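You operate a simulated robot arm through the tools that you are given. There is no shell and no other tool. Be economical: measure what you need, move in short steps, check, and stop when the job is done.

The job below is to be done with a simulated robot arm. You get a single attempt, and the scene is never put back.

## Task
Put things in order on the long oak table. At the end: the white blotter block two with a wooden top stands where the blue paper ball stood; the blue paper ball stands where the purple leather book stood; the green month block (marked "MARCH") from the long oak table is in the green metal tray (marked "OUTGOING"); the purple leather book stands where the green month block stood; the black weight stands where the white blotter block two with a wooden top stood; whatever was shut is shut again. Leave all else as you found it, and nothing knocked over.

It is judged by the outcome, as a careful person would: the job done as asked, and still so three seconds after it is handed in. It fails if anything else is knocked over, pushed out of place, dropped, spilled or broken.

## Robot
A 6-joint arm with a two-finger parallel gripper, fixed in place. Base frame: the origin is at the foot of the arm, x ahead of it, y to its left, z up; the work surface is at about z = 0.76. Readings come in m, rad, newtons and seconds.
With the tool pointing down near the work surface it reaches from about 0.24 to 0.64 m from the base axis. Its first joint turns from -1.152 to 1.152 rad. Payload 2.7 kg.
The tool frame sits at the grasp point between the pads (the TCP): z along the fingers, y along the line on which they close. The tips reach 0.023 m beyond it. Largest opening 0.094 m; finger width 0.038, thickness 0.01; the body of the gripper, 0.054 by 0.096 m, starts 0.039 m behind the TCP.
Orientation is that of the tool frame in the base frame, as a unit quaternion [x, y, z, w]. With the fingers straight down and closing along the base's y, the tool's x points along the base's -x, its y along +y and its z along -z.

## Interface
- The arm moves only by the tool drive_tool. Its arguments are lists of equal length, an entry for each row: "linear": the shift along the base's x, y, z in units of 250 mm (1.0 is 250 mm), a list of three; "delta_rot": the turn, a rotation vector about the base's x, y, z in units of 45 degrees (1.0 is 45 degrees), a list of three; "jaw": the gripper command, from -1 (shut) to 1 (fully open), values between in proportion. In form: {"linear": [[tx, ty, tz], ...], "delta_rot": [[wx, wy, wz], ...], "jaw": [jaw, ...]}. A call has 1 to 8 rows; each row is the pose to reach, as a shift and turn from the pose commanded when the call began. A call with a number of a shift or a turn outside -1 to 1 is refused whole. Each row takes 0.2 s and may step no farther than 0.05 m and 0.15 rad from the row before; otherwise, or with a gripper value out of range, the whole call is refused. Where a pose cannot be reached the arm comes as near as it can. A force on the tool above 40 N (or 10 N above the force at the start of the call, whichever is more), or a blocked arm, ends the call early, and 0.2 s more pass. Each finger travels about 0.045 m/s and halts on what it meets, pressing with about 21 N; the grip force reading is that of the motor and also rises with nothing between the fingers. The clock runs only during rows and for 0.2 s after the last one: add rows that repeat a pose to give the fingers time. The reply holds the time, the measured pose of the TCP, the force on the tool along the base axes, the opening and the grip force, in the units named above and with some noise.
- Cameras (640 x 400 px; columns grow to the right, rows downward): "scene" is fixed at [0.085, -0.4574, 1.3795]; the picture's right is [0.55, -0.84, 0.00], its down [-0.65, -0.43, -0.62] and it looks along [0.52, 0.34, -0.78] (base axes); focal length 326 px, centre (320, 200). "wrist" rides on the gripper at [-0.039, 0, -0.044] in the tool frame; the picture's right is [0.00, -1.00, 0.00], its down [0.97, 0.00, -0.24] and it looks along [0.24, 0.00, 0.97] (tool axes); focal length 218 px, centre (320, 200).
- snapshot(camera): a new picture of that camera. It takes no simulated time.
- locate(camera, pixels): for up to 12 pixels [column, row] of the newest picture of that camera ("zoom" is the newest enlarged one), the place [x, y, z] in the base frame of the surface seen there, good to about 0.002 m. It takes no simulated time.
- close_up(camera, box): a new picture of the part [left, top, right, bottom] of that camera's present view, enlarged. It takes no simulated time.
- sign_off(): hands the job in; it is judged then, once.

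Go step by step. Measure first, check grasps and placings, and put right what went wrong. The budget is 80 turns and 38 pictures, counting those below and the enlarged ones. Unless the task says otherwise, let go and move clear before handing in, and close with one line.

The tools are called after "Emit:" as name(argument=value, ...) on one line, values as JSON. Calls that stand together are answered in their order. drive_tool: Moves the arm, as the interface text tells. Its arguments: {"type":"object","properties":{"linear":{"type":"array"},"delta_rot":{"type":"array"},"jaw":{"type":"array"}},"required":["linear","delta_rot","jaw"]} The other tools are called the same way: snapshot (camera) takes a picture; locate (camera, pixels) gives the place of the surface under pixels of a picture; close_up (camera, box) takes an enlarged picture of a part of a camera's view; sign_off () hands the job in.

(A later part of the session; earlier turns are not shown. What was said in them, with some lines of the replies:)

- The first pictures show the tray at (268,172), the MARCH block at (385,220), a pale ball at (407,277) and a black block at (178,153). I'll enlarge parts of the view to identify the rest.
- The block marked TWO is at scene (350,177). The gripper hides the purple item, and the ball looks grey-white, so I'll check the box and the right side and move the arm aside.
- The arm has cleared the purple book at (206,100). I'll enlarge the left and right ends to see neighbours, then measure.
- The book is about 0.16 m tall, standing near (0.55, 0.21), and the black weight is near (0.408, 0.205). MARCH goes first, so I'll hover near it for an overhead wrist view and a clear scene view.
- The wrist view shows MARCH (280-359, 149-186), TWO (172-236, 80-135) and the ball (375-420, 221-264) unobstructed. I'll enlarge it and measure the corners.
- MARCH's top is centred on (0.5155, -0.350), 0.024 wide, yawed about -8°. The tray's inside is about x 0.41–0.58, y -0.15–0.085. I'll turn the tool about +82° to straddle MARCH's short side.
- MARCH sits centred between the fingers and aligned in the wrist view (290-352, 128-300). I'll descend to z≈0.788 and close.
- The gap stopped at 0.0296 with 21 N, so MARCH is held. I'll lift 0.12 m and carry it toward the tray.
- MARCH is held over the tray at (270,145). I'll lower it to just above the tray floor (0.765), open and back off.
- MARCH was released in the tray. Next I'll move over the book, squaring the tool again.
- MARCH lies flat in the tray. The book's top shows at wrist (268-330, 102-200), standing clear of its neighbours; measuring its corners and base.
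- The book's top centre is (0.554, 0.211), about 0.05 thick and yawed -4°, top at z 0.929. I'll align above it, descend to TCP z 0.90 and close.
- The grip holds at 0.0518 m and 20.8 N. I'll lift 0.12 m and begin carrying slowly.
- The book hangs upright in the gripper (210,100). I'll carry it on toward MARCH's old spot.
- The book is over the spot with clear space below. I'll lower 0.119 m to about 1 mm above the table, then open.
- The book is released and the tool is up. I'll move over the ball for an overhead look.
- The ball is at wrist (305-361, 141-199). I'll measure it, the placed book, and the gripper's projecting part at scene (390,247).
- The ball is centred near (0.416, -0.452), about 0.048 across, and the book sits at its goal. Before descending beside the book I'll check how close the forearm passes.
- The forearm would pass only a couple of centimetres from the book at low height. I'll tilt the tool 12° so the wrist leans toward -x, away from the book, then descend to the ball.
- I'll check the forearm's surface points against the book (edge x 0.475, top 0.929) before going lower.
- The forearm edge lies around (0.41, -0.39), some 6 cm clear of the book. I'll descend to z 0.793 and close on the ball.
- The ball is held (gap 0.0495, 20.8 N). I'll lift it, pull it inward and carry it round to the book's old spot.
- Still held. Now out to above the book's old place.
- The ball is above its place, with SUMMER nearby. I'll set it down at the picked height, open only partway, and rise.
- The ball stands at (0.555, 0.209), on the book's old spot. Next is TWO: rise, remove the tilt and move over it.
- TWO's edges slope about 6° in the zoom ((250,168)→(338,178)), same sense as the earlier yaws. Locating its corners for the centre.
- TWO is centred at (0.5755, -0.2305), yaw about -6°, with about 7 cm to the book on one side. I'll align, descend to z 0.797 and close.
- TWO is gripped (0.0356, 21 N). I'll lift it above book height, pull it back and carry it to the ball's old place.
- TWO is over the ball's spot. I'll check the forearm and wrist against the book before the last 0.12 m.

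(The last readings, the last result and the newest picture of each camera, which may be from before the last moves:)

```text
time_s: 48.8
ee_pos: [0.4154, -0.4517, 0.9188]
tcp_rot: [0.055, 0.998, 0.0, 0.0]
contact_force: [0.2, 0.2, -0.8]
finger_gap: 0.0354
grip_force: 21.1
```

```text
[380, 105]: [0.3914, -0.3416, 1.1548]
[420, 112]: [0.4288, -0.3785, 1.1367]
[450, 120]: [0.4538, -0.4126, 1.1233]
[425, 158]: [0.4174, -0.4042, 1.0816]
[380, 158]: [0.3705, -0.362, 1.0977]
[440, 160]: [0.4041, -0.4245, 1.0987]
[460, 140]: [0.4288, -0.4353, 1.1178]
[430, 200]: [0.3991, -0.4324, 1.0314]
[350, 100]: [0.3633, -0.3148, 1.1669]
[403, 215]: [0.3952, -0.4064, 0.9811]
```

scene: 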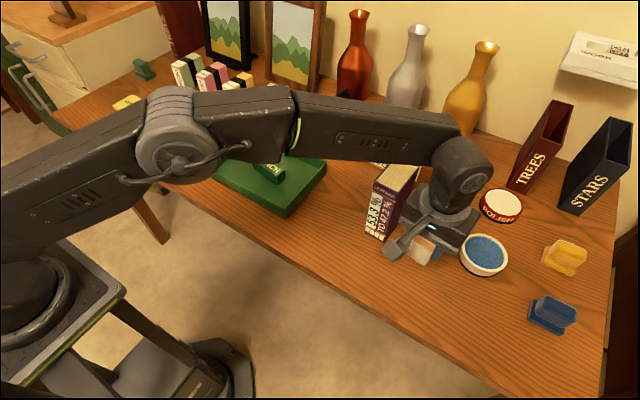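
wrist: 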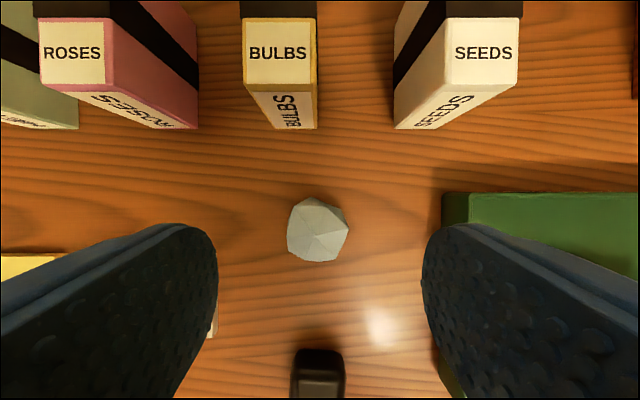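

The forearm's underside will stay about 2 cm above the book's top and about 4 cm to the side, so I'll lower TWO, release it and rise.

Emit:
drive_tool(linear=[[0, 0, -0.15], [0, 0, -0.3], [0, 0, -0.4], [0, 0, -0.45], [0, 0, -0.476], [0, 0, -0.476]], delta_rot=[[0, 0, 0], [0, 0, 0], [0, 0, 0], [0, 0, 0], [0, 0, 0], [0, 0, 0]], jaw=[-1, -1, -1, -1, -1, -1])

Emit:
drive_tool(linear=[[0, 0, 0], [0, 0, 0], [0, 0, 0], [0, 0, 0.1], [0, 0, 0.28], [0, 0, 0.47], [0, 0, 0.66], [0, 0, 0.85]], delta_rot=[[0, 0, 0], [0, 0, 0], [0, 0, 0], [0, 0, 0], [0, 0, 0], [0, 0, 0], [0, 0, 0], [0, 0, 0]], jaw=[0, 0.3, 0.3, 0.3, 0.3, 0.3, 0.3, 0.3])

Emit:
snapshot(camera="wrist")

```text
time_s: 50.2
ee_pos: [0.4177, -0.4521, 0.8005]
tcp_rot: [0.055, 0.998, 0.0, -0.001]
contact_force: [0.3, 0.7, -1.2]
finger_gap: 0.0358
grip_force: 21.2
```

```text
time_s: 52.0
ee_pos: [0.4172, -0.4517, 1.0127]
tcp_rot: [0.055, 0.999, 0.001, -0.001]
contact_force: [0.0, -0.8, -1.2]
finger_gap: 0.0609
grip_force: 0.0
```

```text
9 pictures are left
```

wrist: 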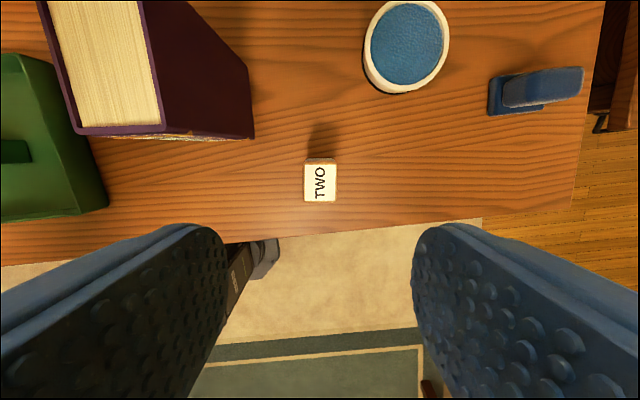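

TWO stands at (305-337, 158-202) on the ball's old place. Now round to the black weight.

Emit:
drive_tool(linear=[[-0.13, 0.1, 0], [-0.26, 0.23, 0], [-0.26, 0.42, 0], [-0.26, 0.61, 0], [-0.26, 0.8, 0], [-0.26, 0.98, 0]], delta_rot=[[0, 0, 0], [0, 0, 0.05], [0, 0, 0.1], [0, 0, 0.14], [0, 0, 0.14], [0, 0, 0.14]], jaw=[0.3, 1, 1, 1, 1, 1])

Emit:
drive_tool(linear=[[0, 0.19, 0], [0, 0.38, 0], [0, 0.57, 0], [0, 0.76, 0], [0, 0.93, 0], [0.05, 1.0, -0.1], [0.1, 1.0, -0.24]], delta_rot=[[0, 0, 0], [0, 0, 0], [0, 0, 0], [0, 0, 0], [0, 0, 0], [0, 0, 0], [0, 0, 0]], jaw=[1, 1, 1, 1, 1, 1, 1])

Emit:
drive_tool(linear=[[0.06, 0.18, 0], [0.12, 0.36, 0], [0.15, 0.54, 0], [0.15, 0.64, 0], [0.15, 0.64, 0]], delta_rot=[[0, 0, 0], [0, 0, 0], [0, 0, 0], [0, 0, 0], [0, 0, 0]], jaw=[1, 1, 1, 1, 1])

Emit:
close_up(camera="wrist", box=[200, 80, 440, 260])

```text
time_s: 53.4
ee_pos: [0.3505, -0.2062, 1.0115]
tcp_rot: [0.0, 1.0, -0.001, 0.0]
contact_force: [-1.0, 0.2, -0.5]
finger_gap: 0.0942
grip_force: 0.1
```

```text
time_s: 55.0
ee_pos: [0.3764, 0.0434, 0.9527]
tcp_rot: [0.0, 1.0, -0.001, 0.0]
contact_force: [-0.8, -0.6, -0.9]
finger_gap: 0.094
grip_force: 0.1
```

```text
time_s: 56.2
ee_pos: [0.4146, 0.2015, 0.9522]
tcp_rot: [0.001, 1.0, 0.0, 0.0]
contact_force: [-0.2, -0.1, -0.5]
finger_gap: 0.094
grip_force: 0.0
```

```text
2.22 times, centred on (320, 170) of wrist
```

zoom: 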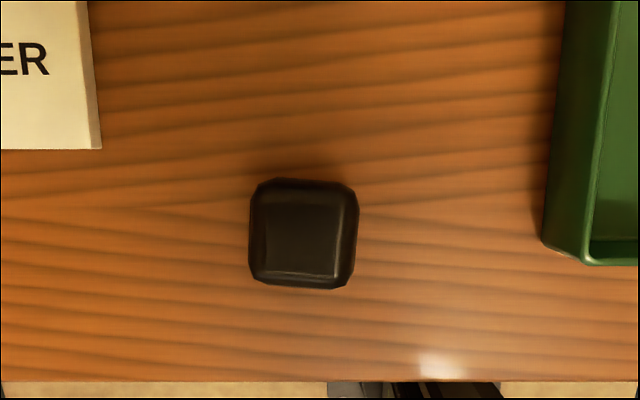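

Emit:
locate(camera="zoom", pixels=[[303, 232], [252, 232], [355, 232], [303, 182], [303, 286], [262, 275], [342, 280], [265, 188], [345, 192], [100, 148], [545, 240]])

```text
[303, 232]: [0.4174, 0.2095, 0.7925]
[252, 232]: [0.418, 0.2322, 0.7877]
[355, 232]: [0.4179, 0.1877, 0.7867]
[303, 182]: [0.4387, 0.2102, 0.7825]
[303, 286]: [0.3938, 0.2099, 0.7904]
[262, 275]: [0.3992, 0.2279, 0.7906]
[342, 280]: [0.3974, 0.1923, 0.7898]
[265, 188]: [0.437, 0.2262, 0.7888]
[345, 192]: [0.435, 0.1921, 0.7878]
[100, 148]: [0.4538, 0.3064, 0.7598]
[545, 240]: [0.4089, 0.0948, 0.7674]
```

The weight is centred at (0.4165, 0.210), 0.045 across with its top at 0.7925. I'll descend to z 0.787 and grip.

Emit:
drive_tool(linear=[[0.014, 0.026, -0.15], [0.014, 0.026, -0.32], [0.014, 0.026, -0.48], [0.014, 0.026, -0.6], [0.014, 0.026, -0.654], [0.014, 0.026, -0.654]], delta_rot=[[0, 0, -0.067], [0, 0, -0.067], [0, 0, -0.067], [0, 0, -0.067], [0, 0, -0.067], [0, 0, -0.067]], jaw=[1, 1, 1, 1, 1, 1])

Emit:
drive_tool(linear=[[0, 0, 0], [0, 0, 0], [0, 0, 0], [0, 0, 0], [0, 0, 0], [0, 0, 0.1], [0, 0, 0.25], [0, 0, 0.42]], delta_rot=[[0, 0, 0], [0, 0, 0], [0, 0, 0], [0, 0, 0], [0, 0, 0], [0, 0, 0], [0, 0, 0], [0, 0, 0]], jaw=[-1, -1, -1, -1, -1, -1, -1, -1])

Emit:
snapshot(camera="wrist")

```text
time_s: 57.6
ee_pos: [0.4183, 0.2078, 0.7881]
tcp_rot: [0.026, 1.0, 0.0, 0.0]
contact_force: [-0.1, 0.5, -0.4]
finger_gap: 0.0939
grip_force: 0.1
```

```text
time_s: 59.4
ee_pos: [0.4167, 0.2104, 0.8935]
tcp_rot: [0.025, 1.0, 0.001, -0.001]
contact_force: [-0.1, -0.9, -5.0]
finger_gap: 0.0478
grip_force: 20.9
```

```text
7 pictures are left
```

wrist: 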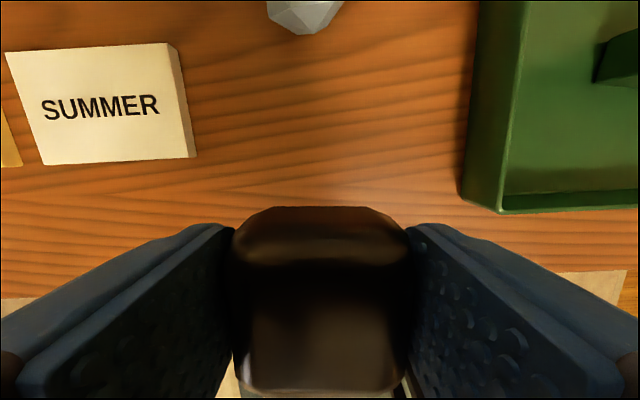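

The weight is held level (gap 0.0478). Carrying it to TWO's old spot at (0.5755, -0.2305).

Emit:
drive_tool(linear=[[0, -0.05, 0.16], [0.03, -0.18, 0.28], [0.06, -0.36, 0.28], [0.1, -0.54, 0.28], [0.16, -0.72, 0.28], [0.22, -0.9, 0.28], [0.24, -0.96, 0.28]], delta_rot=[[0, 0, 0], [0, 0, 0], [0, 0, 0], [0, 0, 0], [0, 0, 0], [0, 0, 0], [0, 0, 0]], jaw=[-1, -1, -1, -1, -1, -1, -1])

Emit:
drive_tool(linear=[[0.1, -0.15, 0], [0.2, -0.3, 0], [0.3, -0.45, 0], [0.37, -0.6, 0], [0.396, -0.74, -0.05], [0.396, -0.802, -0.2], [0.396, -0.802, -0.36], [0.396, -0.802, -0.36]], delta_rot=[[0, 0, 0], [0, 0, 0], [0, 0, 0], [0, 0, 0], [0, 0, 0], [0, 0, 0], [0, 0, 0], [0, 0, 0]], jaw=[-1, -1, -1, -1, -1, -1, -1, -1])

Emit:
snapshot(camera="scene")

```text
time_s: 61.0
ee_pos: [0.4764, -0.0321, 0.9603]
tcp_rot: [0.026, 1.0, 0.0, 0.0]
contact_force: [0.3, -0.5, -5.1]
finger_gap: 0.0481
grip_force: 21.0
```

```text
time_s: 62.8
ee_pos: [0.5765, -0.2294, 0.8726]
tcp_rot: [0.026, 1.0, 0.0, 0.001]
contact_force: [-1.1, 0.2, -3.9]
finger_gap: 0.0478
grip_force: 21.7
```

```text
6 pictures are left
```

scene: 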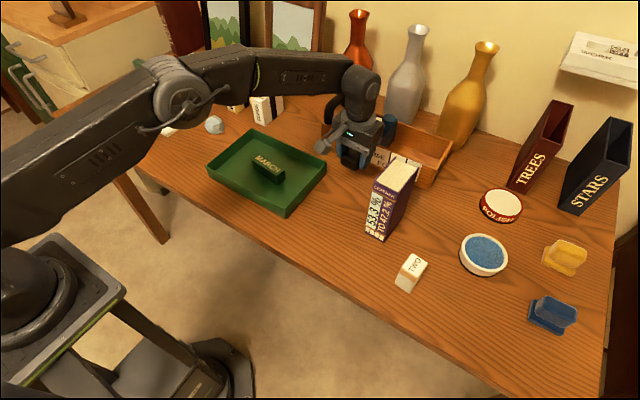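

TWO at scene (411,272) looks odd, so I'll enlarge it while finishing the weight's placing.

Emit:
close_up(camera="scene", box=[360, 230, 460, 310])

Emit:
drive_tool(linear=[[0, 0, -0.1], [0, 0, -0.2], [0, 0, -0.27], [0, 0, -0.31], [0, 0, -0.336], [0, 0, -0.336]], delta_rot=[[0, 0, 0], [0, 0, 0], [0, 0, 0], [0, 0, 0], [0, 0, 0], [0, 0, 0]], jaw=[-1, -1, -1, -1, -1, -1])

```text
5.00 times, centred on (410, 270) of scene
```

zoom: 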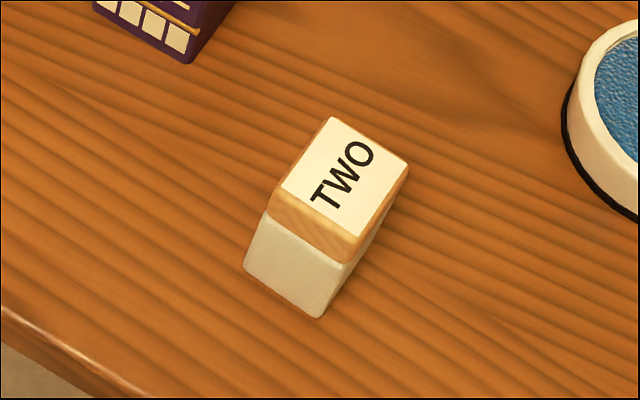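

```text
time_s: 64.2
ee_pos: [0.5765, -0.231, 0.7879]
tcp_rot: [0.025, 1.0, 0.0, 0.001]
contact_force: [-1.4, 0.3, 1.5]
finger_gap: 0.0478
grip_force: 20.6
```

TWO stands upright, and the weight has just touched the table. Releasing it, rising and retreating inward.

Emit:
drive_tool(linear=[[0, 0, 0], [0, 0, 0], [0, 0, 0], [0, 0, 0.1], [0, 0, 0.28], [0, 0, 0.47], [0, 0, 0.66], [0, 0, 0.85]], delta_rot=[[0, 0, 0], [0, 0, 0], [0, 0, 0], [0, 0, 0], [0, 0, 0], [0, 0, 0], [0, 0, 0], [0, 0, 0]], jaw=[0.2, 0.5, 0.5, 0.5, 0.5, 0.5, 0.5, 0.5])

Emit:
snapshot(camera="wrist")

Emit:
drive_tool(linear=[[-0.18, 0.02, 0], [-0.36, 0.1, 0.05], [-0.5, 0.22, 0.1], [-0.64, 0.34, 0.15], [-0.78, 0.46, 0.2], [-0.9, 0.55, 0.2], [-0.9, 0.55, 0.2]], delta_rot=[[0, 0, 0], [0, 0, 0], [0, 0, 0], [0, 0, 0], [0, 0, 0], [0, 0, 0], [0, 0, 0]], jaw=[1, 1, 1, 1, 1, 1, 1])

Emit:
snapshot(camera="scene")

```text
time_s: 66.0
ee_pos: [0.576, -0.2296, 1.0025]
tcp_rot: [0.027, 1.0, -0.001, 0.001]
contact_force: [0.3, 0.7, 0.1]
finger_gap: 0.0705
grip_force: 0.0
```

```text
4 pictures are left
```

wrist: 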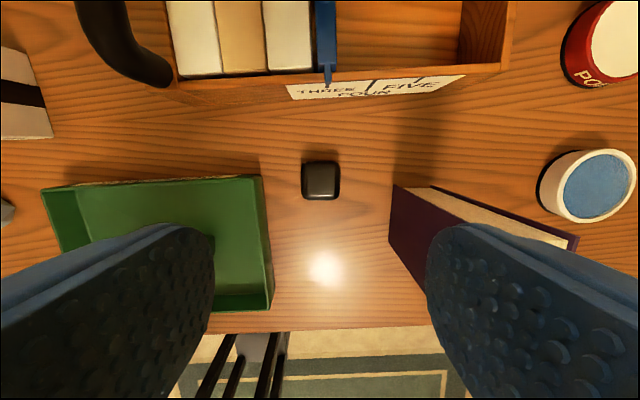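

```text
refused: row 2 steps farther than a row can; nothing moved
```

```text
3 pictures are left
```

scene: 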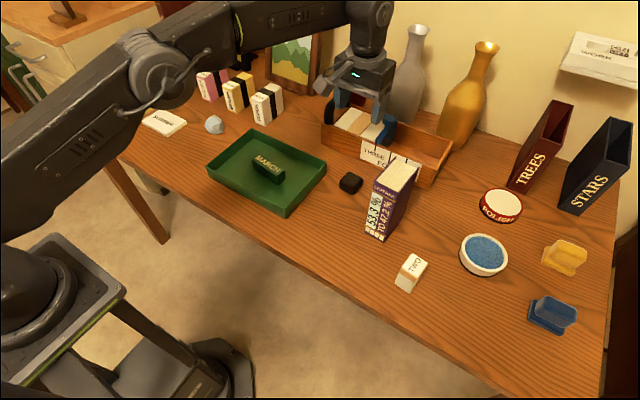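

The weight stands at wrist (302-340, 160-200); the retreat was refused for step size. I'll check the final positions and retreat with smaller steps.

Emit:
locate(camera="wrist", pixels=[[303, 180], [338, 180], [320, 163], [320, 195], [320, 178]])

Emit:
locate(camera="scene", pixels=[[413, 265], [411, 255], [427, 262], [402, 270], [417, 280], [377, 187], [391, 192], [213, 124], [268, 166]])

Emit:
drive_tool(linear=[[-0.15, 0.02, 0], [-0.3, 0.08, 0.05], [-0.42, 0.18, 0.1], [-0.54, 0.28, 0.15], [-0.66, 0.38, 0.2], [-0.78, 0.48, 0.2], [-0.9, 0.55, 0.2], [-0.9, 0.55, 0.2]], delta_rot=[[0, 0, 0], [0, 0, 0], [0, 0, 0], [0, 0, 0], [0, 0, 0], [0, 0, 0], [0, 0, 0], [0, 0, 0]], jaw=[1, 1, 1, 1, 1, 1, 1, 1])

Emit:
snapshot(camera="scene")

```text
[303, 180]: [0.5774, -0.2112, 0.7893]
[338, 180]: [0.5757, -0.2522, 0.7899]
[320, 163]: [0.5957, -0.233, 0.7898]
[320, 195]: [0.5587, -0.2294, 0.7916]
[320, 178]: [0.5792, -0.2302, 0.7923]
```

```text
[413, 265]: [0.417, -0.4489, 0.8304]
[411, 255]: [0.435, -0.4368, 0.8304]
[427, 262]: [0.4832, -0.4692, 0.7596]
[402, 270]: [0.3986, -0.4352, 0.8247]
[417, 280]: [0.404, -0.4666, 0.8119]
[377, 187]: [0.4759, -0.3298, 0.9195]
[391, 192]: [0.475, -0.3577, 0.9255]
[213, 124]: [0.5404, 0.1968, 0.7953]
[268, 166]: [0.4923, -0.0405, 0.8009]
```

```text
time_s: 67.8
ee_pos: [0.3517, -0.0933, 1.0538]
tcp_rot: [0.026, 1.0, 0.0, 0.0]
contact_force: [0.9, -0.3, 0.7]
finger_gap: 0.0941
grip_force: 0.2
```

```text
2 pictures are left
```

scene: 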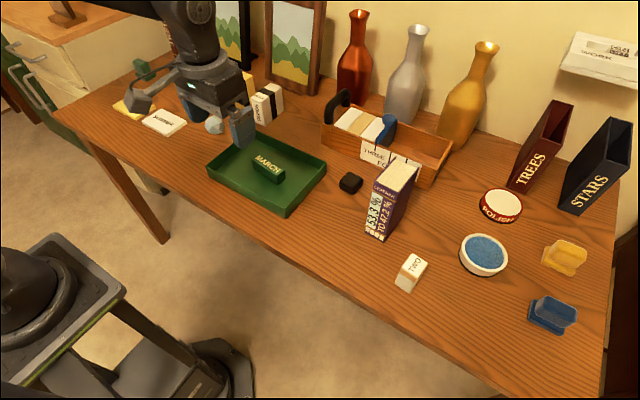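

The latest readings put every piece within a few millimetres of its goal. The weight is at (0.577, -0.231), TWO at (0.417, -0.45), the book at MARCH's spot, the ball at (0.555, 0.209) and MARCH in the tray. Nothing was opened and the arm is clear, so I'm handing in.

Emit:
sign_off()

```text
The job is handed in.
```

The job is handed in: MARCH is in the green tray, and the book, ball, block TWO and weight each stand in the place you asked for. Nothing else was moved or opened; I took the pale grey-white ball for the blue paper ball because it was the only one in sight, and the tray's "OUTGOING" marking was never visible.
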